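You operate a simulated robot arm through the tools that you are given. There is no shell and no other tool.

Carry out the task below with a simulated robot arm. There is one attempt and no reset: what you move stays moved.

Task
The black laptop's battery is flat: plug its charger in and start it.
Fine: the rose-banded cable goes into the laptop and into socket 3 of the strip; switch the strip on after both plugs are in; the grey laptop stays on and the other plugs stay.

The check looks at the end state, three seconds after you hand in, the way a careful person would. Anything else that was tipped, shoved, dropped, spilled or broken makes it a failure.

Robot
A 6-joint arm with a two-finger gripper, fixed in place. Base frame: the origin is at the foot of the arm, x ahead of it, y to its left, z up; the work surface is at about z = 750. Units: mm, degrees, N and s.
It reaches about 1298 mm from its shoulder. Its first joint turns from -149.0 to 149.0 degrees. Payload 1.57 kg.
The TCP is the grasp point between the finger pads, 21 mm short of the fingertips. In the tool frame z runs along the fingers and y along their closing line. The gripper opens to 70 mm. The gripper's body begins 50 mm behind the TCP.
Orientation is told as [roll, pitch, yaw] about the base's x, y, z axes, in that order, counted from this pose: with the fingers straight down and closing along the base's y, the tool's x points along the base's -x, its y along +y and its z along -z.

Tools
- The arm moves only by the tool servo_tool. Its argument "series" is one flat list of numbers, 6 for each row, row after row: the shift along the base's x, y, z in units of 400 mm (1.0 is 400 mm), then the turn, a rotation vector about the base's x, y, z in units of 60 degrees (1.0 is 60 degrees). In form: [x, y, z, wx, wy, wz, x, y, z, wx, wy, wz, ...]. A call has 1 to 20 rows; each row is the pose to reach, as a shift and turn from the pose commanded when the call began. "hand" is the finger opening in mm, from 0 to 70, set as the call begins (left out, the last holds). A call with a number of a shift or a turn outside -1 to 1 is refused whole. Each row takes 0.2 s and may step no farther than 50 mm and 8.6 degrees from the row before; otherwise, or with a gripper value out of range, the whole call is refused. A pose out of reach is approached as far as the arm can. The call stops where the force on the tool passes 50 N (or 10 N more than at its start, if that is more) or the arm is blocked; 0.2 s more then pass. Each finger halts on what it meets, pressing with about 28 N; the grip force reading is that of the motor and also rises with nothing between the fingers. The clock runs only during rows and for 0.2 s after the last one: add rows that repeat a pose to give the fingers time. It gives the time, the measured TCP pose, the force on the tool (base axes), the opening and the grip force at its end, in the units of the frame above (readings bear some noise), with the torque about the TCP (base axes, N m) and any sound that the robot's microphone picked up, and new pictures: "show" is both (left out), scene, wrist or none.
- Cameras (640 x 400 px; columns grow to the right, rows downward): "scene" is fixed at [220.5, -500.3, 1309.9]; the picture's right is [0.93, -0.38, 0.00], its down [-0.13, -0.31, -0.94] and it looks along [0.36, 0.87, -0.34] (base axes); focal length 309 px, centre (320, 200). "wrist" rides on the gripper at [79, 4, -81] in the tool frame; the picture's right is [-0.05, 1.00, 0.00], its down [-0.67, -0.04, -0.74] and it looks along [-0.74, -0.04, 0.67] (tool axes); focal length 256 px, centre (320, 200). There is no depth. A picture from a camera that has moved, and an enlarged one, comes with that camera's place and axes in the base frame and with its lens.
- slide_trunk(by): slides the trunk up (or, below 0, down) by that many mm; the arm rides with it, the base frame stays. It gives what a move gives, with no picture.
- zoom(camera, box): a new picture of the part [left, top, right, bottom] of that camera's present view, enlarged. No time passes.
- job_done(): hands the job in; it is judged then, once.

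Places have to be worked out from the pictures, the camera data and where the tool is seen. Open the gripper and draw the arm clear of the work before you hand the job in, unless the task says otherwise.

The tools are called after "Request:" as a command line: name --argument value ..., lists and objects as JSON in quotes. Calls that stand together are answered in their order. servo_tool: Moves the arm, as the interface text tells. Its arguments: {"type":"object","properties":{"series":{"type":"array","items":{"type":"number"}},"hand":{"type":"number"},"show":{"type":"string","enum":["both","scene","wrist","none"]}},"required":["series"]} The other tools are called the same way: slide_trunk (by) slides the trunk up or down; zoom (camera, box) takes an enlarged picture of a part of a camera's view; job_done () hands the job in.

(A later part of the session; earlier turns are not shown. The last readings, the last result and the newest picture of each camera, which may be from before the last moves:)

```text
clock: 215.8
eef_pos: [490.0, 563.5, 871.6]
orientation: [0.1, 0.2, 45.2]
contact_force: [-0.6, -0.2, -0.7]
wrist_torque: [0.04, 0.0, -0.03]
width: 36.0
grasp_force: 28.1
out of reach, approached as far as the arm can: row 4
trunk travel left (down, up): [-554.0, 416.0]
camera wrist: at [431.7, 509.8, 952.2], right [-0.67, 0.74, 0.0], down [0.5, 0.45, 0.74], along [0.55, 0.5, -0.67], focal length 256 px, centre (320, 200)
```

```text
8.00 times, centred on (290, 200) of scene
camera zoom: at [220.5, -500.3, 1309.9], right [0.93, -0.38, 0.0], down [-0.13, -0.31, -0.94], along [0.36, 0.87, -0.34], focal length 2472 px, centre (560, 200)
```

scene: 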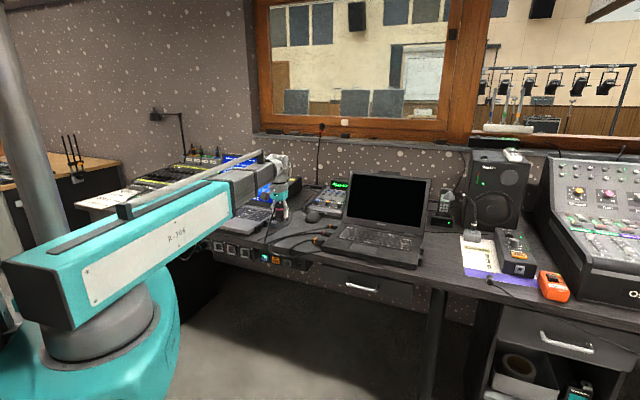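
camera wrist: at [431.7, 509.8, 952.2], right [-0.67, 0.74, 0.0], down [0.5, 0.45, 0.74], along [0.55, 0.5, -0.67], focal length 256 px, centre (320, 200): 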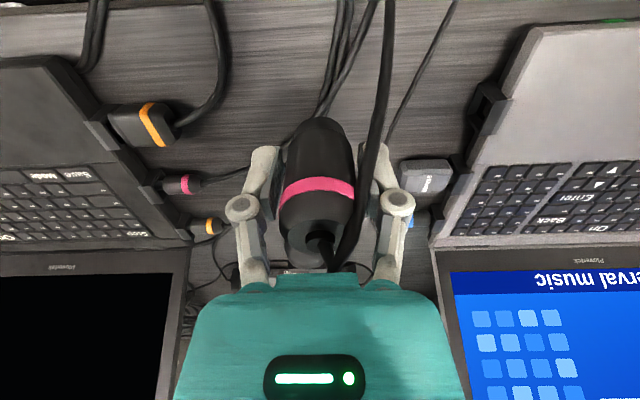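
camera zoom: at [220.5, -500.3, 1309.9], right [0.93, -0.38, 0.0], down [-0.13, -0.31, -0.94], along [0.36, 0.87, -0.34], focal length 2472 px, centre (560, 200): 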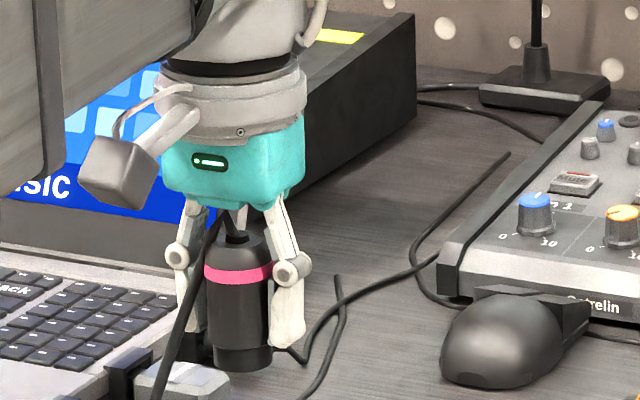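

The plug has indeed slid up into the hand. I'll lower it until the nose touches the desk.

Request:
slide_trunk --by -82

Request:
slide_trunk --by -3

Request:
servo_tool --series '[0, 0, 0, 0, 0, 0]' --show "scene"

Request:
zoom --camera "scene" --box '[255, 205, 319, 245]'

```text
clock: 217.0
eef_pos: [490.2, 563.9, 790.0]
orientation: [0.0, 0.2, 45.1]
contact_force: [-0.8, -0.1, -0.5]
wrist_torque: [0.0, 0.01, -0.02]
width: 36.2
grasp_force: 28.4
trunk travel left (down, up): [-472.0, 498.0]
```

```text
clock: 217.5
eef_pos: [489.2, 564.6, 787.6]
orientation: [0.1, 0.2, 45.1]
contact_force: [-0.3, 0.5, -0.8]
wrist_torque: [0.0, -0.01, -0.02]
width: 36.0
grasp_force: 28.3
trunk travel left (down, up): [-468.0, 502.0]
```

```text
clock: 217.9
eef_pos: [489.7, 565.1, 787.9]
orientation: [0.0, 0.2, 45.1]
contact_force: [0.3, 0.6, -0.6]
wrist_torque: [0.02, -0.04, -0.01]
width: 36.1
grasp_force: 28.0
trunk travel left (down, up): [-468.0, 502.0]
```

scene: 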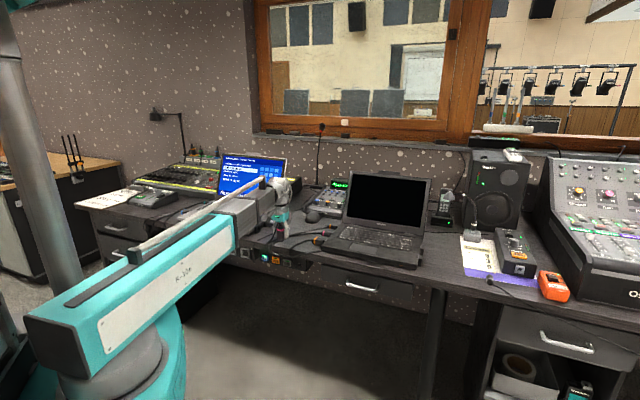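

```text
10.00 times, centred on (287, 225) of scene
camera zoom: at [220.5, -500.3, 1309.9], right [0.93, -0.38, 0.0], down [-0.13, -0.31, -0.94], along [0.36, 0.87, -0.34], focal length 3090 px, centre (650, -50)
```

zoom: 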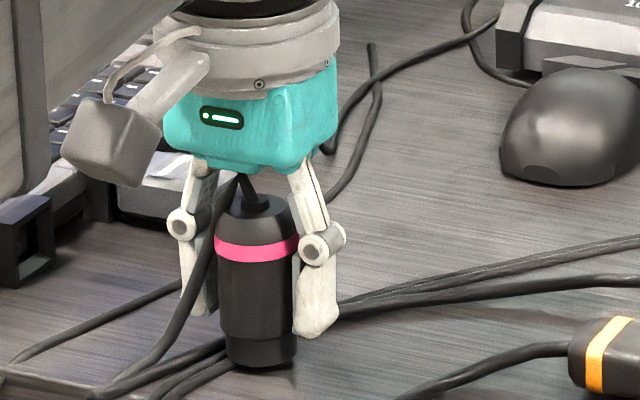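

It's almost on the desk, so I'll lower in 2 mm steps until I feel contact.

Request:
slide_trunk --by -2

Request:
slide_trunk --by -2

Request:
slide_trunk --by -1

```text
clock: 218.4
eef_pos: [489.6, 564.6, 786.2]
orientation: [0.1, 0.1, 45.2]
contact_force: [-0.1, -0.4, -0.7]
wrist_torque: [-0.01, -0.01, 0.02]
width: 36.2
grasp_force: 28.1
trunk travel left (down, up): [-466.0, 504.0]
```

```text
clock: 218.9
eef_pos: [490.3, 565.0, 782.2]
orientation: [0.0, 0.1, 45.0]
contact_force: [-0.9, 0.9, -0.5]
wrist_torque: [-0.02, 0.01, 0.03]
width: 36.6
grasp_force: 28.1
trunk travel left (down, up): [-464.0, 506.0]
```

```text
clock: 219.4
eef_pos: [487.8, 565.4, 782.6]
orientation: [0.1, 0.0, 45.1]
contact_force: [2.4, 2.8, 15.6]
wrist_torque: [0.12, 0.02, -0.04]
width: 36.1
grasp_force: 27.9
trunk travel left (down, up): [-463.0, 506.0]
```

I have contact at z≈782.5, so the nose was 32.5 mm ahead of the TCP. I'll release, rise to z≈801, and check.

Request:
servo_tool --series '[0, 0, 0, 0, 0, 0, 0, 0, 0, 0, 0, 0, 0, 0, 0, 0, 0, 0, 0, 0, 0, 0, 0, 0]' --hand 62 --show "none"

Request:
slide_trunk --by 19

Request:
servo_tool --series '[0, 0, 0, 0, 0, 0]'

Request:
zoom --camera "scene" --box '[255, 205, 319, 245]'

Request:
zoom --camera "wrist" --box '[200, 80, 440, 230]'

```text
clock: 220.4
eef_pos: [489.1, 564.0, 781.8]
orientation: [0.0, 0.1, 45.1]
contact_force: [0.1, -0.3, -0.1]
wrist_torque: [-0.03, 0.0, -0.01]
width: 61.9
grasp_force: 0.2
trunk travel left (down, up): [-463.0, 506.0]
```

```text
clock: 221.1
eef_pos: [488.9, 565.9, 802.7]
orientation: [0.0, 0.2, 45.1]
contact_force: [0.5, 0.3, 0.7]
wrist_torque: [0.03, -0.01, 0.0]
width: 62.0
grasp_force: 0.1
trunk travel left (down, up): [-482.0, 488.0]
```

```text
clock: 221.5
eef_pos: [488.6, 563.8, 801.0]
orientation: [0.1, 0.0, 45.1]
contact_force: [0.2, 0.9, 0.1]
wrist_torque: [0.03, 0.04, -0.01]
width: 61.9
grasp_force: 0.1
trunk travel left (down, up): [-482.0, 488.0]
camera wrist: at [431.2, 510.0, 881.3], right [-0.67, 0.74, 0.0], down [0.5, 0.45, 0.74], along [0.55, 0.5, -0.67], focal length 256 px, centre (320, 200)
```

scene: 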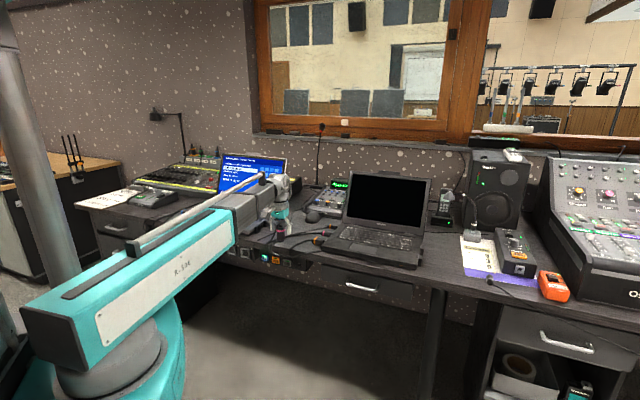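
wrist: 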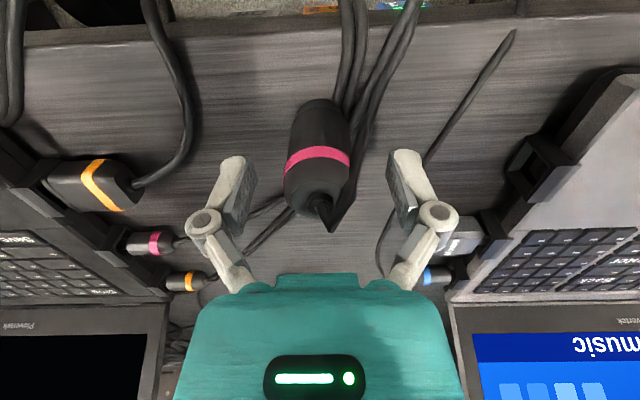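

```text
10.00 times, centred on (287, 225) of scene
camera zoom: at [220.5, -500.3, 1309.9], right [0.93, -0.38, 0.0], down [-0.13, -0.31, -0.94], along [0.36, 0.87, -0.34], focal length 3090 px, centre (650, -50)
```

zoom: 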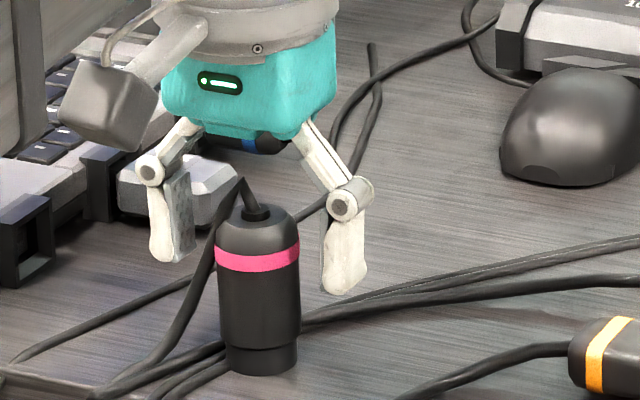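

```text
2.67 times, centred on (320, 155) of wrist
camera zoom: at [431.2, 510.0, 881.3], right [-0.67, 0.74, 0.0], down [0.5, 0.45, 0.74], along [0.55, 0.5, -0.67], focal length 683 px, centre (320, 320)
```

zoom: 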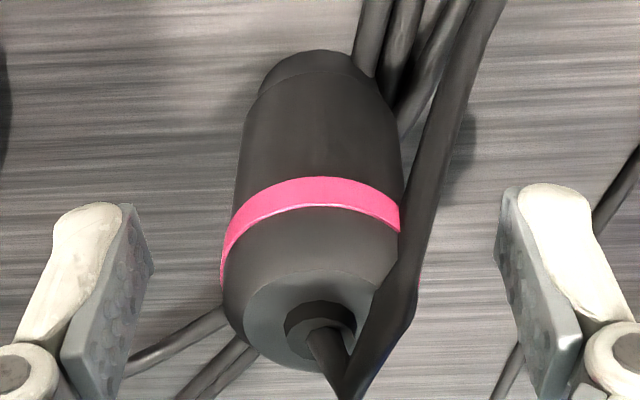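

The plug stands upright again. I'll grip it here at 51 mm above its nose, 9 mm further back than last time.

Request:
servo_tool --series '[0, 0, 0, 0, 0, 0, 0, 0, 0, 0, 0, 0, 0, 0, 0, 0, 0, 0, 0, 0, 0, 0, 0, 0, 0, 0, 0, 0, 0, 0]' --hand 10 --show "none"

Request:
slide_trunk --by 75

Request:
servo_tool --series '[0, 0, 0, 0, 0, 0]'

Request:
zoom --camera "wrist" --box '[200, 60, 440, 210]'

Request:
zoom --camera "scene" --box '[255, 180, 319, 220]'

```text
clock: 222.7
eef_pos: [490.2, 563.9, 801.2]
orientation: [0.0, 0.1, 45.1]
contact_force: [0.4, 0.8, 3.7]
wrist_torque: [0.03, -0.01, 0.0]
width: 36.0
grasp_force: 28.1
trunk travel left (down, up): [-482.0, 488.0]
```

```text
clock: 223.8
eef_pos: [490.5, 564.7, 875.7]
orientation: [0.1, 0.2, 45.1]
contact_force: [-0.9, 0.6, -0.9]
wrist_torque: [0.01, 0.01, 0.01]
width: 35.6
grasp_force: 28.3
trunk travel left (down, up): [-558.0, 412.0]
```

```text
clock: 224.2
eef_pos: [489.3, 564.3, 876.4]
orientation: [0.1, 0.1, 45.1]
contact_force: [-0.3, 0.2, -0.3]
wrist_torque: [-0.03, 0.03, 0.0]
width: 35.4
grasp_force: 27.7
trunk travel left (down, up): [-558.0, 412.0]
camera wrist: at [431.2, 510.0, 956.2], right [-0.67, 0.74, 0.0], down [0.5, 0.45, 0.74], along [0.55, 0.5, -0.67], focal length 256 px, centre (320, 200)
```

scene: 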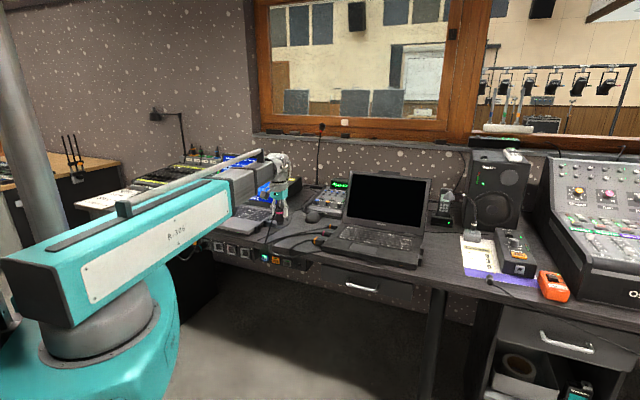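
wrist: 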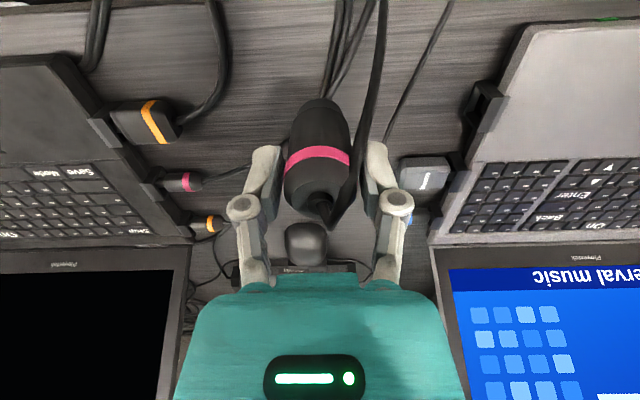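

```text
2.67 times, centred on (320, 135) of wrist
camera zoom: at [431.2, 510.0, 956.2], right [-0.67, 0.74, 0.0], down [0.5, 0.45, 0.74], along [0.55, 0.5, -0.67], focal length 683 px, centre (320, 373)
```

zoom: 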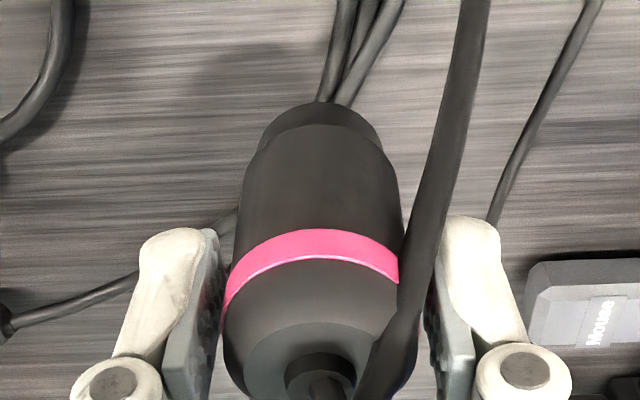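

```text
10.00 times, centred on (287, 200) of scene
camera zoom: at [220.5, -500.3, 1309.9], right [0.93, -0.38, 0.0], down [-0.13, -0.31, -0.94], along [0.36, 0.87, -0.34], focal length 3090 px, centre (650, 200)
```

zoom: 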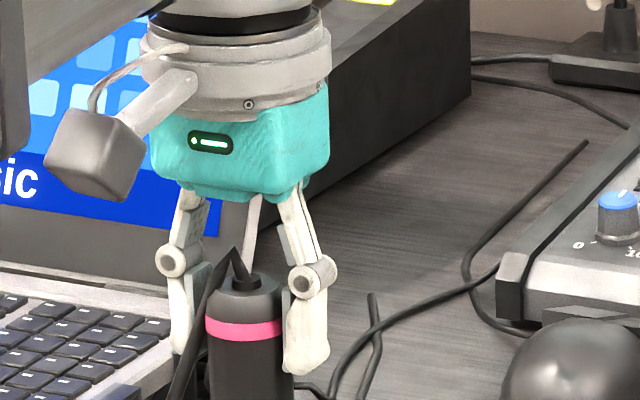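

The grip is good at 35.4 mm. I'll repeat the carry to the front of socket 3 and tilt to horizontal.

Request:
servo_tool --series '[-0.092, 0.028, 0, 0, 0, 0, -0.184, 0.056, 0, 0, 0, 0, -0.277, 0.084, 0, 0, 0, 0, -0.37, 0.113, 0, 0, 0, 0, -0.462, 0.141, 0, 0, 0, 0, -0.555, 0.169, 0, 0, 0, 0, -0.647, 0.197, 0, 0, 0, 0, -0.7385, 0.2253, 0, 0, 0, 0, -0.7385, 0.2253, 0, 0, 0, 0]' --show "none"

Request:
servo_tool --series '[0, 0, 0, 0.0885, -0.0882, 0, 0, 0, 0, 0.177, -0.1765, 0, 0, 0, 0, 0.2655, -0.2647, 0, 0, 0, 0, 0.354, -0.353, 0, 0, 0, 0, 0.4425, -0.441, 0, 0, 0, 0, 0.531, -0.5295, 0, 0, 0, 0, 0.6195, -0.6177, 0, 0, 0, 0, 0.708, -0.706, 0]' --show "none"

Request:
servo_tool --series '[0, 0, 0, 0.0885, -0.0882, 0, 0, 0, 0, 0.177, -0.1765, 0, 0, 0, 0, 0.2655, -0.2647, 0, 0, 0, 0, 0.354, -0.353, 0, 0, 0, 0, 0.354, -0.353, 0]' --show "wrist"

Request:
slide_trunk --by -300

Request:
slide_trunk --by -125.7

Request:
servo_tool --series '[0, 0, 0, 0, 0, 0]' --show "wrist"

Request:
zoom --camera "wrist" --box '[240, 0, 400, 100]'

```text
clock: 226.2
eef_pos: [195.0, 655.1, 875.8]
orientation: [-0.1, 0.1, 45.2]
contact_force: [-0.4, 0.0, -0.9]
wrist_torque: [-0.01, -0.01, 0.01]
width: 35.4
grasp_force: 28.0
trunk travel left (down, up): [-558.0, 412.0]
```

```text
clock: 228.0
eef_pos: [190.8, 654.5, 970.3]
orientation: [0.0, -59.8, 45.2]
contact_force: [0.2, 0.3, -0.9]
wrist_torque: [0.01, 0.03, 0.01]
width: 35.1
grasp_force: 27.8
out of reach, approached as far as the arm can: row 2, 3, 4, 5, 6, 7, 8
trunk travel left (down, up): [-558.0, 412.0]
```

```text
clock: 229.2
eef_pos: [195.0, 653.7, 1062.4]
orientation: [-27.2, -89.9, 72.4]
contact_force: [-0.1, 0.0, -1.3]
wrist_torque: [-0.01, 0.03, -0.02]
width: 35.3
grasp_force: 27.8
out of reach, approached as far as the arm can: row 1, 2, 3, 4, 5
trunk travel left (down, up): [-558.0, 412.0]
camera wrist: at [134.9, 597.0, 981.5], right [-0.71, 0.7, 0.05], down [-0.5, -0.55, 0.67], along [0.5, 0.45, 0.74], focal length 256 px, centre (320, 200)
```

wrist: 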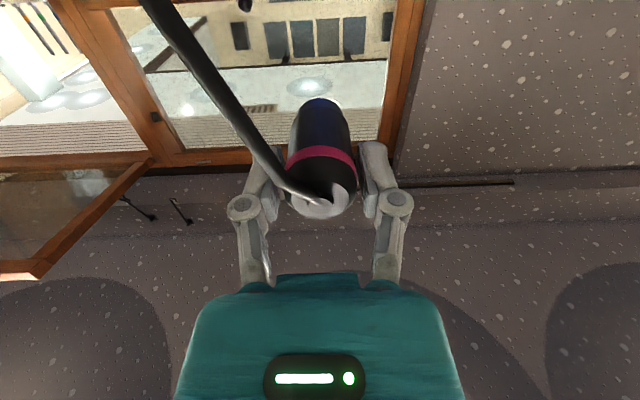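

```text
clock: 232.2
eef_pos: [194.6, 654.3, 760.8]
orientation: [-20.3, -89.7, 65.4]
contact_force: [0.4, 0.5, -1.1]
wrist_torque: [0.02, 0.01, 0.0]
width: 35.4
grasp_force: 28.1
trunk travel left (down, up): [-258.0, 712.0]
```

```text
clock: 233.8
eef_pos: [194.8, 652.8, 635.7]
orientation: [-20.4, -89.8, 65.5]
contact_force: [-0.1, -0.1, -0.2]
wrist_torque: [-0.02, -0.02, 0.02]
width: 35.1
grasp_force: 27.9
trunk travel left (down, up): [-132.0, 838.0]
```

```text
clock: 234.2
eef_pos: [194.9, 653.0, 637.0]
orientation: [-19.8, -89.8, 64.9]
contact_force: [0.9, -0.9, -0.1]
wrist_torque: [-0.05, 0.0, -0.01]
width: 35.0
grasp_force: 27.9
trunk travel left (down, up): [-132.0, 838.0]
camera wrist: at [134.9, 596.9, 555.7], right [-0.71, 0.7, 0.05], down [-0.5, -0.55, 0.67], along [0.5, 0.45, 0.74], focal length 256 px, centre (320, 200)
```

wrist: 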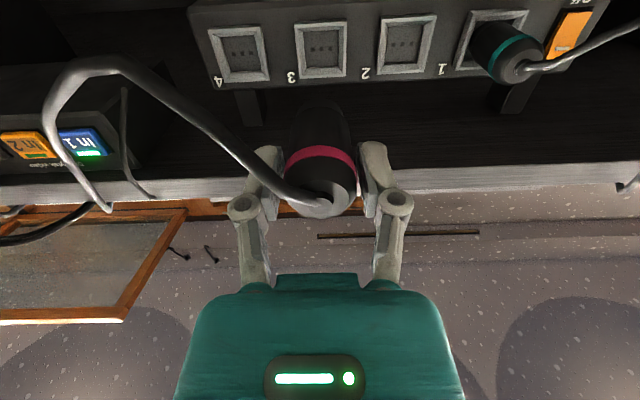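

```text
4.00 times, centred on (320, 50) of wrist
camera zoom: at [134.9, 596.9, 555.7], right [-0.71, 0.7, 0.05], down [-0.5, -0.55, 0.67], along [0.5, 0.45, 0.74], focal length 1024 px, centre (320, 800)
```

zoom: 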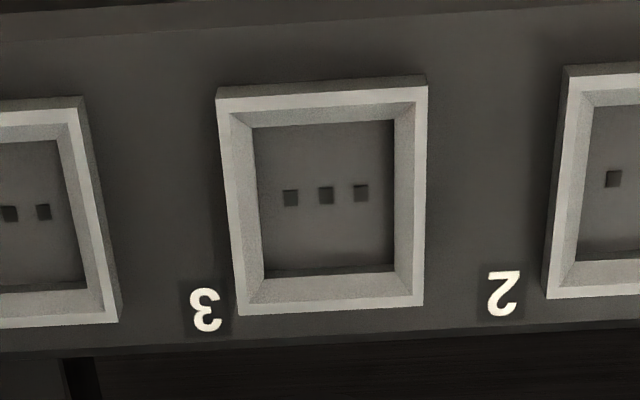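

Lateral error is about 1.7 mm to the left by both measures. I'll correct it and advance to just short of the face.

Request:
servo_tool --series '[-0.003, 0.003, 0, 0, 0, 0, 0.043, 0.05, 0, 0, 0, 0, 0.09, 0.097, 0, 0, 0, 0, 0.136, 0.143, 0, 0, 0, 0, 0.182, 0.189, 0, 0, 0, 0, 0.182, 0.189, 0, 0, 0, 0]' --show "wrist"

Request:
zoom --camera "wrist" --box '[240, 50, 400, 150]'

```text
clock: 235.6
eef_pos: [266.0, 726.8, 636.2]
orientation: [-25.1, -89.9, 70.3]
contact_force: [0.7, 0.9, -0.8]
wrist_torque: [-0.01, 0.02, -0.02]
width: 35.0
grasp_force: 28.1
trunk travel left (down, up): [-132.0, 838.0]
camera wrist: at [205.6, 670.9, 555.7], right [-0.71, 0.7, 0.05], down [-0.5, -0.55, 0.67], along [0.5, 0.45, 0.74], focal length 256 px, centre (320, 200)
```

wrist: 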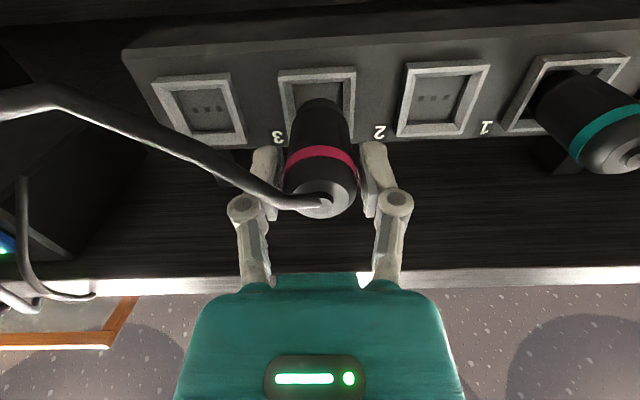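

```text
4.00 times, centred on (320, 100) of wrist
camera zoom: at [205.6, 670.9, 555.7], right [-0.71, 0.7, 0.05], down [-0.5, -0.55, 0.67], along [0.5, 0.45, 0.74], focal length 1024 px, centre (320, 600)
```

zoom: 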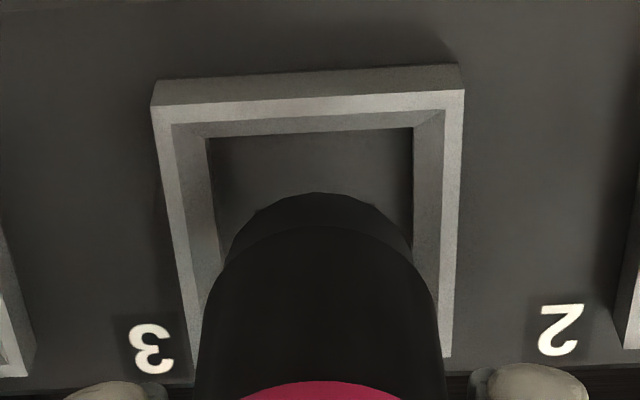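

It's aligned within 0.5 mm. I'll advance into the socket in small steps, reading forces.

Request:
servo_tool --series '[0.0079, 0.0062, 0, 0, 0, 0, 0.0167, 0.015, 0, 0, 0, 0, 0.0237, 0.022, 0, 0, 0, 0, 0.0308, 0.0291, 0, 0, 0, 0, 0.0308, 0.0291, 0, 0, 0, 0]' --show "none"

Request:
servo_tool --series '[0.0053, 0.0053, 0, 0, 0, 0, 0.0053, 0.0053, 0, 0, 0, 0]' --show "none"

Request:
servo_tool --series '[0.0053, 0.0053, 0, 0, 0, 0, 0.0053, 0.0053, 0, 0, 0, 0]' --show "wrist"

Request:
zoom --camera "wrist" --box '[264, 78, 376, 148]'

```text
clock: 236.8
eef_pos: [279.6, 740.7, 635.8]
orientation: [-24.5, -89.8, 69.6]
contact_force: [0.1, 0.8, 0.2]
wrist_torque: [0.02, -0.05, -0.01]
width: 35.2
grasp_force: 27.7
trunk travel left (down, up): [-132.0, 838.0]
```

```text
clock: 237.4
eef_pos: [281.0, 741.4, 636.8]
orientation: [-12.8, -89.9, 58.1]
contact_force: [-12.4, -14.0, -5.5]
wrist_torque: [-0.13, 0.15, -0.06]
width: 35.3
grasp_force: 28.2
trunk travel left (down, up): [-132.0, 838.0]
```

```text
clock: 238.0
eef_pos: [282.7, 744.3, 637.5]
orientation: [-36.3, -89.9, 81.4]
contact_force: [-15.3, -16.6, -2.3]
wrist_torque: [-0.02, 0.04, -0.03]
width: 35.5
grasp_force: 28.3
trunk travel left (down, up): [-132.0, 838.0]
camera wrist: at [223.2, 687.9, 556.3], right [-0.71, 0.7, 0.05], down [-0.5, -0.55, 0.67], along [0.5, 0.45, 0.74], focal length 256 px, centre (320, 200)
```

wrist: 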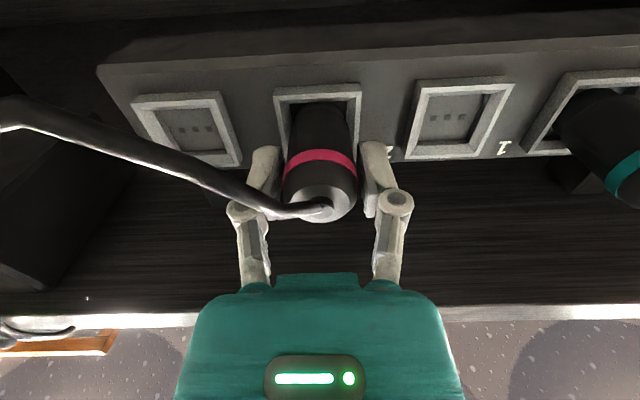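

```text
5.71 times, centred on (320, 113) of wrist
camera zoom: at [223.2, 687.9, 556.3], right [-0.71, 0.7, 0.05], down [-0.5, -0.55, 0.67], along [0.5, 0.45, 0.74], focal length 1463 px, centre (320, 697)
```

zoom: 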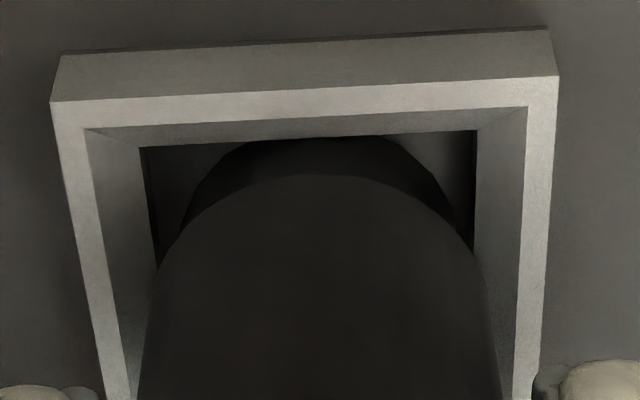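

There's 22 N axial with a slight downward push, and the collar is about 4 mm from home. I'll try small vertical adjustments while keeping the pressure on.

Request:
slide_trunk --by -0.5

Request:
servo_tool --series '[0.0025, 0.0025, 0, 0, 0, 0, 0.0025, 0.0025, 0, 0, 0, 0]' --show "none"

Request:
zoom --camera "wrist" --box '[264, 78, 376, 148]'

Request:
slide_trunk --by -0.5

Request:
servo_tool --series '[0, 0, 0, 0, 0, 0]' --show "none"

Request:
zoom --camera "wrist" --box '[264, 78, 376, 148]'

```text
clock: 238.5
eef_pos: [283.2, 744.3, 636.7]
orientation: [-52.1, -89.8, 97.3]
contact_force: [-15.2, -16.1, 2.8]
wrist_torque: [0.08, -0.02, 0.01]
width: 35.2
grasp_force: 28.3
trunk travel left (down, up): [-131.0, 839.0]
```

```text
clock: 239.1
eef_pos: [284.5, 745.1, 636.9]
orientation: [-36.8, -89.9, 82.1]
contact_force: [-16.0, -16.6, 3.1]
wrist_torque: [0.0, -0.03, -0.04]
width: 35.4
grasp_force: 27.9
trunk travel left (down, up): [-131.0, 839.0]
```

```text
5.71 times, centred on (320, 113) of wrist
camera zoom: at [224.1, 688.9, 556.1], right [-0.71, 0.7, 0.05], down [-0.5, -0.55, 0.67], along [0.5, 0.45, 0.74], focal length 1463 px, centre (320, 697)
```

zoom: 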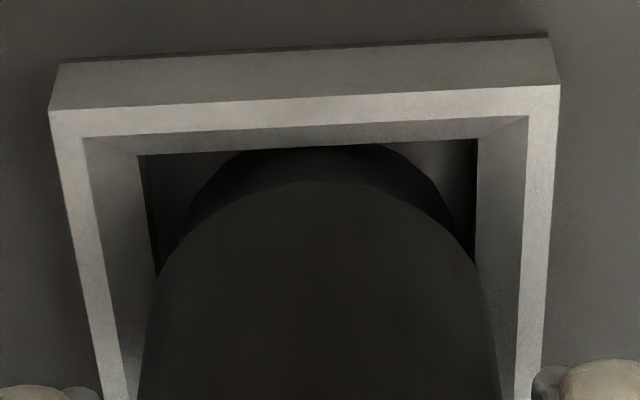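

```text
clock: 239.6
eef_pos: [283.8, 744.8, 635.2]
orientation: [-57.1, -90.0, 102.3]
contact_force: [-13.6, -14.8, 7.7]
wrist_torque: [0.13, -0.08, -0.07]
width: 35.2
grasp_force: 28.3
trunk travel left (down, up): [-131.0, 839.0]
```

```text
clock: 240.0
eef_pos: [285.1, 745.0, 636.3]
orientation: [-53.8, -90.0, 98.8]
contact_force: [-11.1, -12.1, 10.3]
wrist_torque: [0.16, -0.15, -0.05]
width: 35.0
grasp_force: 28.0
trunk travel left (down, up): [-131.0, 839.0]
```

```text
5.71 times, centred on (320, 113) of wrist
camera zoom: at [224.2, 688.9, 556.0], right [-0.71, 0.7, 0.05], down [-0.5, -0.55, 0.67], along [0.5, 0.45, 0.74], focal length 1463 px, centre (320, 697)
```

zoom: 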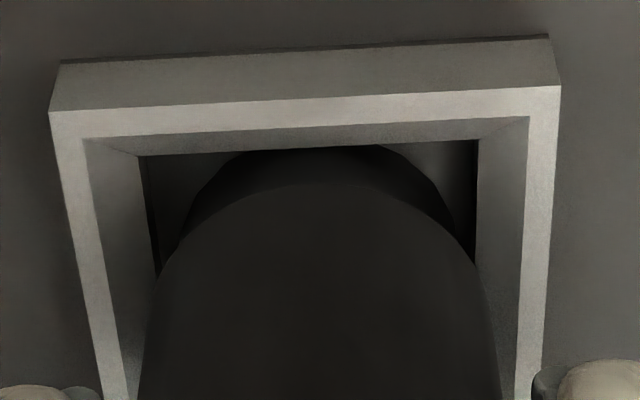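

The plug is snug vertically, with balanced force at the previous height. Before forcing anything, I'll re-measure the seated teal plug from this viewpoint to see how deep a plug should really go.

Request:
zoom --camera "wrist" --box '[528, 60, 640, 130]'

Request:
zoom --camera "wrist" --box '[250, 60, 400, 240]'

Request:
zoom --camera "wrist" --box '[500, 60, 640, 240]'

```text
5.71 times, centred on (584, 95) of wrist
camera zoom: at [224.2, 688.9, 556.0], right [-0.71, 0.7, 0.05], down [-0.5, -0.55, 0.67], along [0.5, 0.45, 0.74], focal length 1463 px, centre (-1189, 800)
```

zoom: 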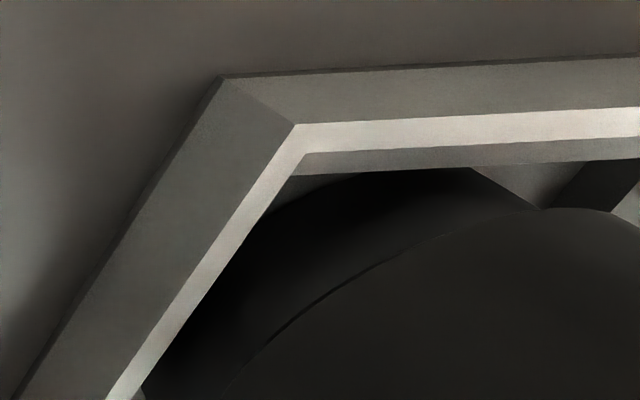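

```text
2.22 times, centred on (325, 150) of wrist
camera zoom: at [224.2, 688.9, 556.0], right [-0.71, 0.7, 0.05], down [-0.5, -0.55, 0.67], along [0.5, 0.45, 0.74], focal length 569 px, centre (309, 311)
```

zoom: 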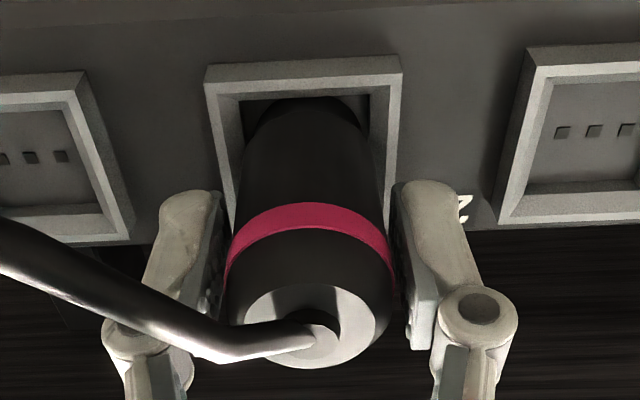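

```text
2.22 times, centred on (570, 150) of wrist
camera zoom: at [224.2, 688.9, 556.0], right [-0.71, 0.7, 0.05], down [-0.5, -0.55, 0.67], along [0.5, 0.45, 0.74], focal length 569 px, centre (-236, 311)
```

zoom: 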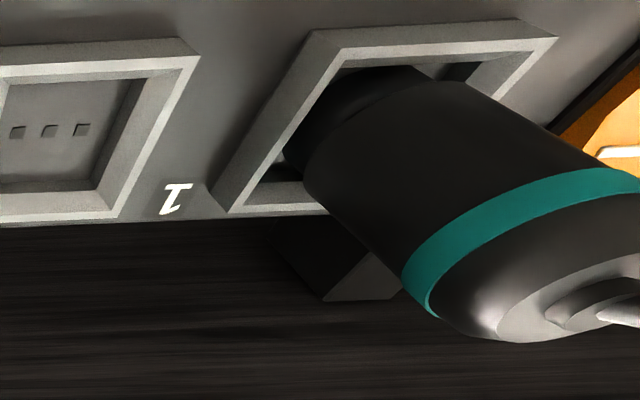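

By the same geometry, the rose collar depth (F≈760.3) now equals the teal plug's (≈760), so it appears bottomed. But if it fell now, the cable would yank the laptop. To release safely I want one finger underneath, so I'll withdraw and regrip with the jaws above and below the plug.

Request:
servo_tool --series '[-0.02, -0.02, 0, 0, 0, 0, -0.08, -0.08, 0, 0, 0, 0, -0.155, -0.155, 0, 0, 0, 0, -0.215, -0.215, 0, 0, 0, 0, -0.215, -0.215, 0, 0, 0, 0]' --show "wrist"

Request:
slide_trunk --by 400

Request:
slide_trunk --by 27

Request:
servo_tool --series '[0, 0, 0, -0.0885, 0.0882, 0, 0, 0, 0, -0.177, 0.1765, 0, 0, 0, 0, -0.2655, 0.2647, 0, 0, 0, 0, -0.354, 0.353, 0, 0, 0, 0, -0.4425, 0.441, 0, 0, 0, 0, -0.531, 0.5295, 0, 0, 0, 0, -0.6195, 0.6177, 0, 0, 0, 0, -0.708, 0.706, 0]' --show "none"

Request:
servo_tool --series '[0, 0, 0, -0.0885, 0.0882, 0, 0, 0, 0, -0.177, 0.1765, 0, 0, 0, 0, -0.2655, 0.2647, 0, 0, 0, 0, -0.354, 0.353, 0, 0, 0, 0, -0.354, 0.353, 0]' --show "none"

```text
clock: 241.2
eef_pos: [197.8, 657.7, 635.8]
orientation: [-28.8, -89.9, 73.9]
contact_force: [-0.6, 0.7, -0.1]
wrist_torque: [0.04, 0.02, 0.01]
width: 35.1
grasp_force: 28.3
trunk travel left (down, up): [-131.0, 839.0]
camera wrist: at [138.7, 603.1, 554.8], right [-0.71, 0.7, 0.05], down [-0.5, -0.55, 0.67], along [0.5, 0.45, 0.74], focal length 256 px, centre (320, 200)
```

wrist: 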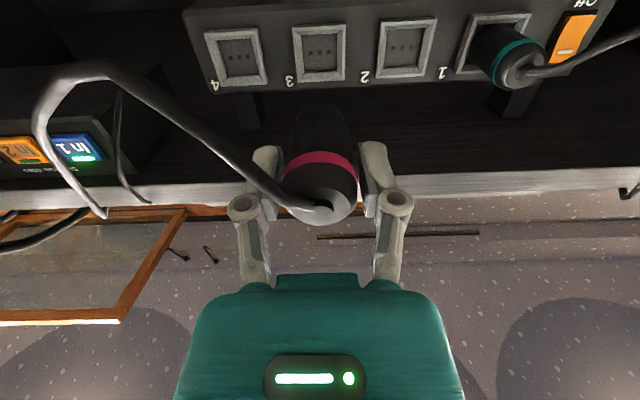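

```text
clock: 245.0
eef_pos: [198.8, 659.1, 1035.8]
orientation: [-31.2, -90.0, 76.3]
contact_force: [0.4, 0.1, -1.1]
wrist_torque: [-0.06, -0.01, -0.01]
width: 35.2
grasp_force: 28.8
trunk travel left (down, up): [-531.0, 439.0]
```

```text
clock: 245.7
eef_pos: [198.9, 660.2, 1062.1]
orientation: [-30.9, -89.9, 75.9]
contact_force: [0.0, -0.6, -0.6]
wrist_torque: [0.03, 0.07, 0.02]
width: 35.3
grasp_force: 28.0
trunk travel left (down, up): [-558.0, 412.0]
```

```text
clock: 247.5
eef_pos: [197.6, 663.1, 901.0]
orientation: [0.0, -29.7, 45.2]
contact_force: [0.0, -0.2, -0.6]
wrist_torque: [0.02, 0.03, 0.0]
width: 35.1
grasp_force: 27.8
out of reach, approached as far as the arm can: row 1, 2, 3, 4, 5, 6, 7, 8
trunk travel left (down, up): [-558.0, 412.0]
```

```text
clock: 248.7
eef_pos: [198.2, 660.0, 876.4]
orientation: [0.0, 0.2, 45.2]
contact_force: [-1.2, 0.6, -0.7]
wrist_torque: [0.02, -0.01, -0.01]
width: 35.2
grasp_force: 28.2
out of reach, approached as far as the arm can: row 1, 2, 3, 4, 5
trunk travel left (down, up): [-558.0, 412.0]
```

I can get the same finger arrangement just by rolling the hand 90° about the plug's axis while holding it, with no regrasp needed. I'll turn yaw to 135 now and then tilt.

Request:
servo_tool --series '[0, 0, 0, 0, 0, 0.125, 0, 0, 0, 0, 0, 0.25, 0, 0, 0, 0, 0, 0.375, 0, 0, 0, 0, 0, 0.5, 0, 0, 0, 0, 0, 0.625, 0, 0, 0, 0, 0, 0.75, 0, 0, 0, 0, 0, 0.875, 0, 0, 0, 0, 0, 1.0]' --show "none"

Request:
servo_tool --series '[0, 0, 0, 0, 0, 0.125, 0, 0, 0, 0, 0, 0.25, 0, 0, 0, 0, 0, 0.375, 0, 0, 0, 0, 0, 0.498, 0, 0, 0, 0, 0, 0.498]' --show "none"

Request:
servo_tool --series '[0, 0, 0, 0.0885, -0.0882, 0, 0, 0, 0, 0.177, -0.1765, 0, 0, 0, 0, 0.2655, -0.2647, 0, 0, 0, 0, 0.354, -0.353, 0, 0, 0, 0, 0.4425, -0.441, 0, 0, 0, 0, 0.531, -0.5295, 0, 0, 0, 0, 0.6195, -0.6177, 0, 0, 0, 0, 0.708, -0.706, 0]' --show "none"

Request:
servo_tool --series '[0, 0, 0, 0.0885, -0.0882, 0, 0, 0, 0, 0.177, -0.1765, 0, 0, 0, 0, 0.2655, -0.2647, 0, 0, 0, 0, 0.354, -0.353, 0, 0, 0, 0, 0.354, -0.353, 0]'

```text
clock: 250.5
eef_pos: [198.6, 659.8, 877.7]
orientation: [0.0, 0.1, 105.3]
contact_force: [-0.2, -0.4, -0.7]
wrist_torque: [-0.01, 0.0, -0.02]
width: 35.0
grasp_force: 27.7
trunk travel left (down, up): [-558.0, 412.0]
```

```text
clock: 251.7
eef_pos: [198.6, 658.6, 877.5]
orientation: [0.0, 0.1, 135.1]
contact_force: [0.9, 0.0, -0.2]
wrist_torque: [-0.01, -0.02, -0.04]
width: 35.2
grasp_force: 27.9
trunk travel left (down, up): [-558.0, 412.0]
```

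```text
clock: 253.5
eef_pos: [199.1, 658.0, 969.6]
orientation: [-60.0, -0.1, 135.1]
contact_force: [-0.4, -1.0, -0.4]
wrist_torque: [-0.01, 0.02, 0.02]
width: 35.5
grasp_force: 27.7
out of reach, approached as far as the arm can: row 2, 3, 4, 5, 6, 7, 8
trunk travel left (down, up): [-558.0, 412.0]
```

```text
clock: 254.7
eef_pos: [195.6, 659.3, 1061.6]
orientation: [-89.9, 0.0, 135.1]
contact_force: [0.0, -0.6, -0.8]
wrist_torque: [0.01, 0.04, 0.01]
width: 35.1
grasp_force: 28.5
out of reach, approached as far as the arm can: row 1, 2, 3, 4, 5
trunk travel left (down, up): [-558.0, 412.0]
camera wrist: at [196.2, 544.7, 1057.0], right [-0.04, 0.04, -1.0], down [-1.0, -0.06, 0.04], along [-0.05, 1.0, 0.04], focal length 256 px, centre (320, 200)
```

scene: 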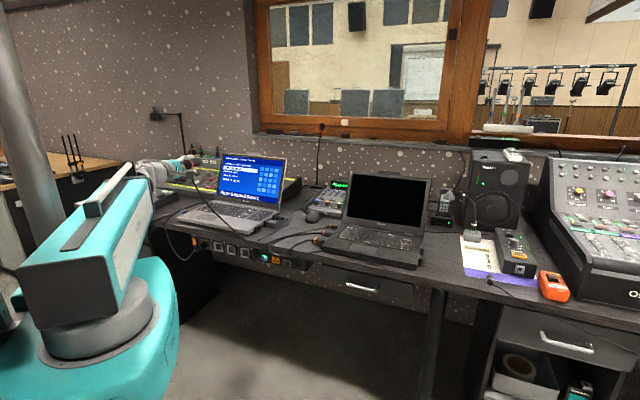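
wrist: 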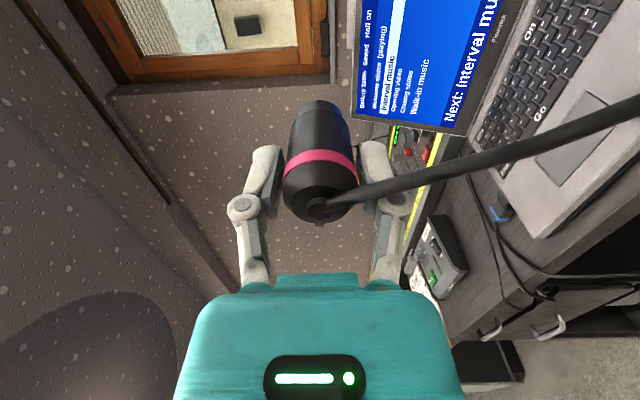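

The fingers are now above and below the plug. I'll lower to socket height and look.

Request:
slide_trunk --by -300

Request:
slide_trunk --by -125.5

Request:
servo_tool --series '[0.003, -0.003, 0, 0, 0, 0, 0.003, -0.003, 0, 0, 0, 0]' --show "wrist"

Request:
zoom --camera "wrist" --box '[240, 0, 400, 100]'

```text
clock: 257.7
eef_pos: [197.7, 660.1, 762.1]
orientation: [-89.9, 0.0, 135.0]
contact_force: [0.3, 0.0, -0.4]
wrist_torque: [-0.04, -0.01, 0.0]
width: 35.0
grasp_force: 28.1
trunk travel left (down, up): [-258.0, 712.0]
```

```text
clock: 259.3
eef_pos: [197.4, 659.5, 636.4]
orientation: [-89.9, 0.0, 134.9]
contact_force: [-0.4, -0.3, -0.9]
wrist_torque: [-0.01, 0.03, 0.03]
width: 35.1
grasp_force: 28.5
trunk travel left (down, up): [-132.0, 838.0]
```

```text
clock: 259.9
eef_pos: [198.8, 659.0, 637.1]
orientation: [-89.9, 0.0, 135.0]
contact_force: [0.1, 0.2, -0.7]
wrist_torque: [-0.02, 0.02, 0.03]
width: 35.3
grasp_force: 28.0
trunk travel left (down, up): [-132.0, 838.0]
camera wrist: at [198.1, 543.7, 631.3], right [-0.04, 0.04, -1.0], down [-1.0, -0.06, 0.04], along [-0.05, 1.0, 0.04], focal length 256 px, centre (320, 200)
```

wrist: 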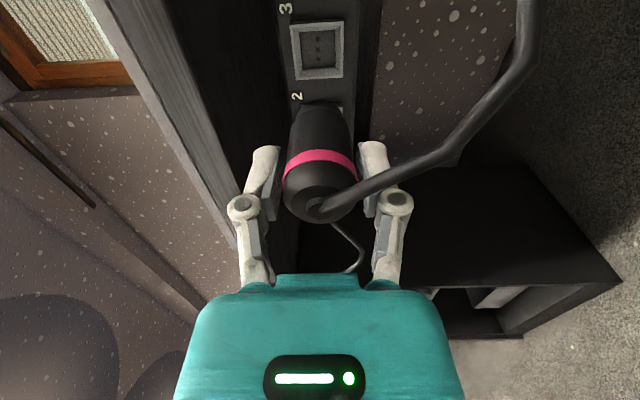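

```text
4.00 times, centred on (320, 50) of wrist
camera zoom: at [198.1, 543.7, 631.3], right [-0.04, 0.04, -1.0], down [-1.0, -0.06, 0.04], along [-0.05, 1.0, 0.04], focal length 1024 px, centre (320, 800)
```

zoom: 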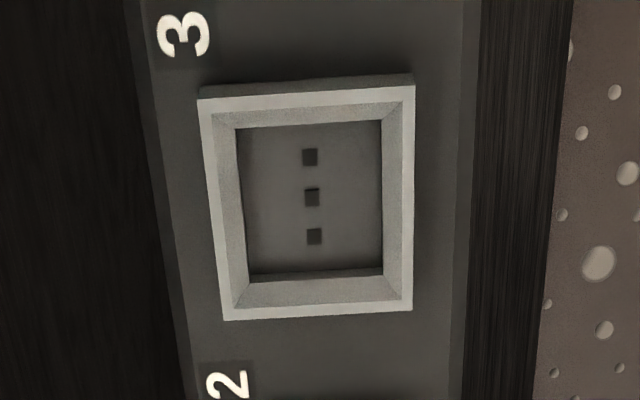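

Request:
zoom --camera "wrist" --box '[240, 80, 400, 230]'

```text
2.67 times, centred on (320, 155) of wrist
camera zoom: at [198.1, 543.7, 631.3], right [-0.04, 0.04, -1.0], down [-1.0, -0.06, 0.04], along [-0.05, 1.0, 0.04], focal length 683 px, centre (320, 320)
```

zoom: 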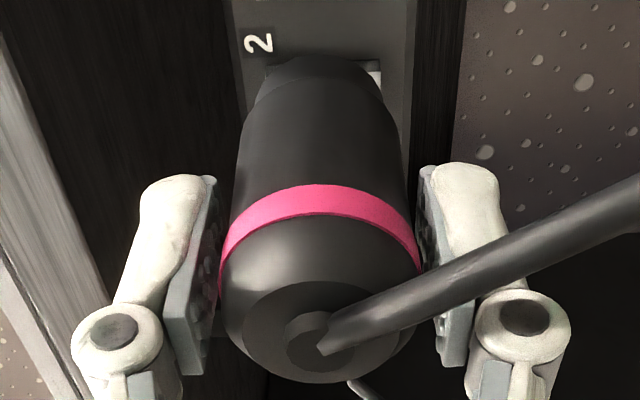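

The sideways view resolves it. With the socket face at F≈771, all measurements agree, and the socket centre is about 2 mm higher than I have been aiming. That's what blocked every attempt. I'll raise 2 mm, shift 1.2 mm left, and advance closer.

Request:
slide_trunk --by 1.9

Request:
servo_tool --series '[-0.002, 0.002, 0, 0, 0, 0, 0.045, 0.049, 0, 0, 0, 0, 0.092, 0.097, 0, 0, 0, 0, 0.14, 0.145, 0, 0, 0, 0, 0.174, 0.179, 0, 0, 0, 0, 0.174, 0.179, 0, 0, 0, 0]' --show "wrist"

Request:
zoom --camera "wrist" --box '[240, 50, 400, 150]'

```text
clock: 260.4
eef_pos: [198.0, 659.5, 639.2]
orientation: [-89.9, 0.1, 135.0]
contact_force: [-0.2, -0.2, -0.6]
wrist_torque: [0.0, 0.02, 0.01]
width: 35.2
grasp_force: 27.7
trunk travel left (down, up): [-134.0, 836.0]
```

```text
clock: 261.8
eef_pos: [266.2, 729.6, 638.7]
orientation: [-89.9, -0.1, 135.0]
contact_force: [-0.1, -0.4, -0.5]
wrist_torque: [-0.01, 0.0, 0.02]
width: 35.0
grasp_force: 27.6
trunk travel left (down, up): [-134.0, 836.0]
camera wrist: at [265.8, 614.6, 633.4], right [-0.04, 0.04, -1.0], down [-1.0, -0.06, 0.04], along [-0.05, 1.0, 0.04], focal length 256 px, centre (320, 200)
```

wrist: 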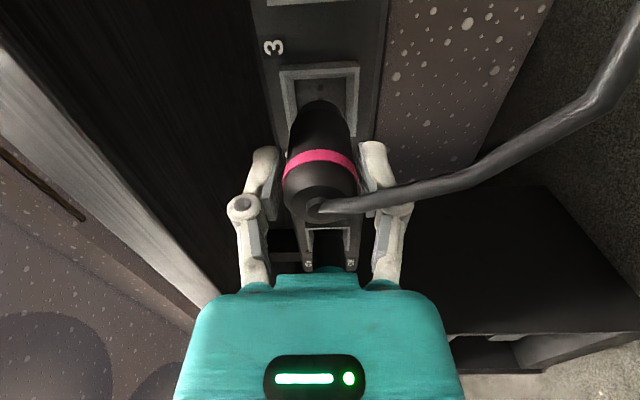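

```text
4.00 times, centred on (320, 100) of wrist
camera zoom: at [265.8, 614.6, 633.4], right [-0.04, 0.04, -1.0], down [-1.0, -0.06, 0.04], along [-0.05, 1.0, 0.04], focal length 1024 px, centre (320, 600)
```

zoom: 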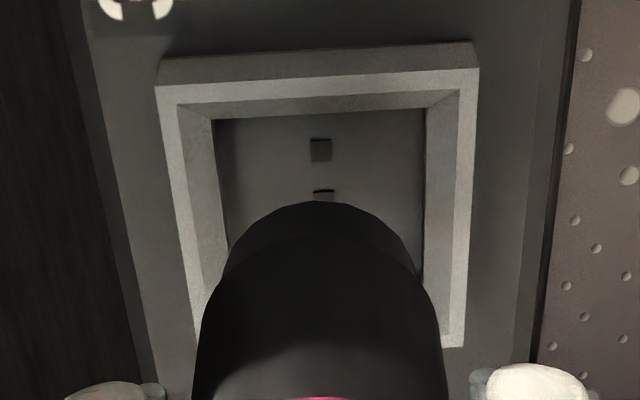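

Seen from the side, the nose is now centred vertically on the holes (slightly high by ~0.4 mm). I'll trim that, shift 0.9 mm right, and approach.

Request:
slide_trunk --by -0.4

Request:
servo_tool --series '[0.0016, -0.0016, 0, 0, 0, 0, 0.0122, 0.009, 0, 0, 0, 0, 0.0228, 0.0196, 0, 0, 0, 0, 0.0298, 0.0267, 0, 0, 0, 0, 0.0298, 0.0267, 0, 0, 0, 0]' --show "wrist"

Request:
zoom --camera "wrist" --box '[240, 60, 400, 160]'

```text
clock: 262.3
eef_pos: [266.2, 729.5, 637.6]
orientation: [-89.9, 0.1, 135.0]
contact_force: [0.3, 0.7, -0.6]
wrist_torque: [-0.01, 0.02, -0.02]
width: 35.3
grasp_force: 27.7
trunk travel left (down, up): [-134.0, 836.0]
```

```text
clock: 263.5
eef_pos: [278.0, 740.3, 638.3]
orientation: [-89.8, 0.0, 135.0]
contact_force: [0.5, -0.5, -1.2]
wrist_torque: [0.0, 0.01, 0.0]
width: 35.2
grasp_force: 27.5
trunk travel left (down, up): [-134.0, 836.0]
camera wrist: at [277.2, 624.6, 632.7], right [-0.04, 0.04, -1.0], down [-1.0, -0.06, 0.04], along [-0.05, 1.0, 0.04], focal length 256 px, centre (320, 200)
```

wrist: 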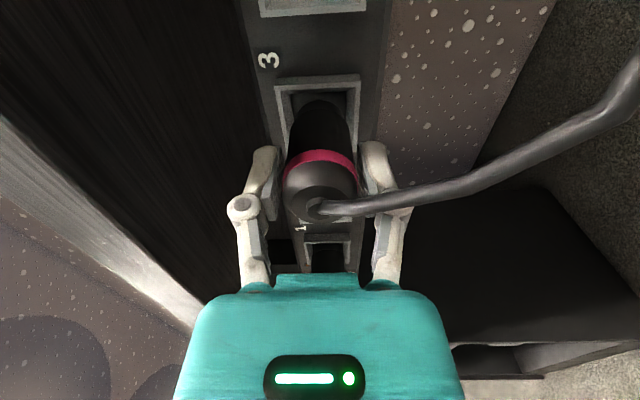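

```text
4.00 times, centred on (320, 110) of wrist
camera zoom: at [277.2, 624.6, 632.7], right [-0.04, 0.04, -1.0], down [-1.0, -0.06, 0.04], along [-0.05, 1.0, 0.04], focal length 1024 px, centre (320, 560)
```

zoom: 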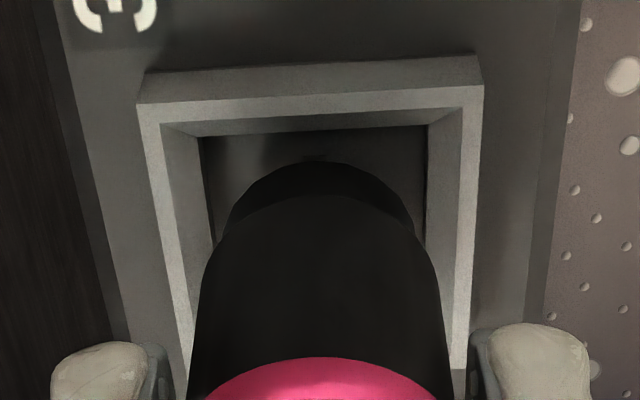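

It's aligned in both directions by this view. I'll push in with small steps.

Request:
servo_tool --series '[0.0071, 0.0071, 0, 0, 0, 0, 0.0141, 0.0141, 0, 0, 0, 0, 0.0141, 0.0141, 0, 0, 0, 0]' --show "none"

Request:
servo_tool --series '[0.0071, 0.0071, 0, 0, 0, 0, 0.0071, 0.0071, 0, 0, 0, 0]' --show "none"

Request:
servo_tool --series '[0.0053, 0.0053, 0, 0, 0, 0, 0.0053, 0.0053, 0, 0, 0, 0]' --show "wrist"

Request:
zoom --camera "wrist" --box '[240, 70, 400, 170]'

```text
clock: 264.3
eef_pos: [282.8, 745.9, 637.3]
orientation: [-89.9, -0.1, 135.0]
contact_force: [1.0, 0.3, -0.5]
wrist_torque: [-0.02, 0.0, 0.02]
width: 35.4
grasp_force: 28.0
trunk travel left (down, up): [-134.0, 836.0]
```

```text
clock: 264.9
eef_pos: [286.2, 748.3, 639.3]
orientation: [-89.9, -0.2, 135.0]
contact_force: [-14.7, -17.9, -9.1]
wrist_torque: [-0.17, 0.18, -0.01]
width: 35.8
grasp_force: 27.4
trunk travel left (down, up): [-134.0, 836.0]
```

```text
clock: 265.5
eef_pos: [288.1, 750.7, 638.9]
orientation: [-89.8, -0.1, 135.1]
contact_force: [-13.8, -18.2, -11.7]
wrist_torque: [-0.22, 0.18, -0.08]
width: 35.3
grasp_force: 28.2
trunk travel left (down, up): [-134.0, 836.0]
camera wrist: at [287.6, 635.7, 633.0], right [-0.04, 0.04, -1.0], down [-1.0, -0.06, 0.04], along [-0.05, 1.0, 0.04], focal length 256 px, centre (320, 200)
```

wrist: 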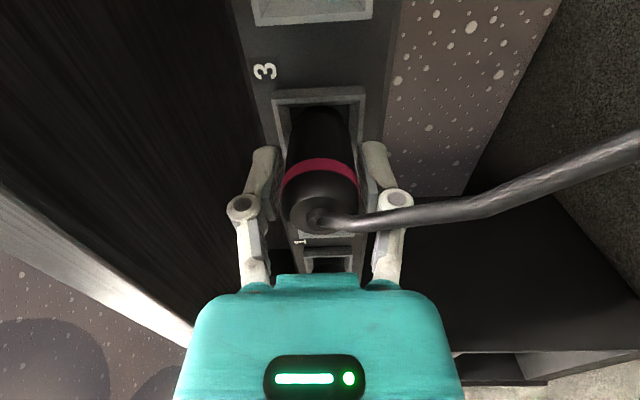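

```text
4.00 times, centred on (320, 120) of wrist
camera zoom: at [287.6, 635.7, 633.0], right [-0.04, 0.04, -1.0], down [-1.0, -0.06, 0.04], along [-0.05, 1.0, 0.04], focal length 1024 px, centre (320, 520)
```

zoom: 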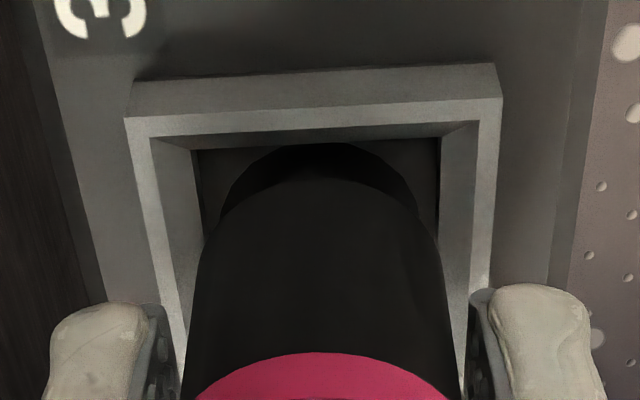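

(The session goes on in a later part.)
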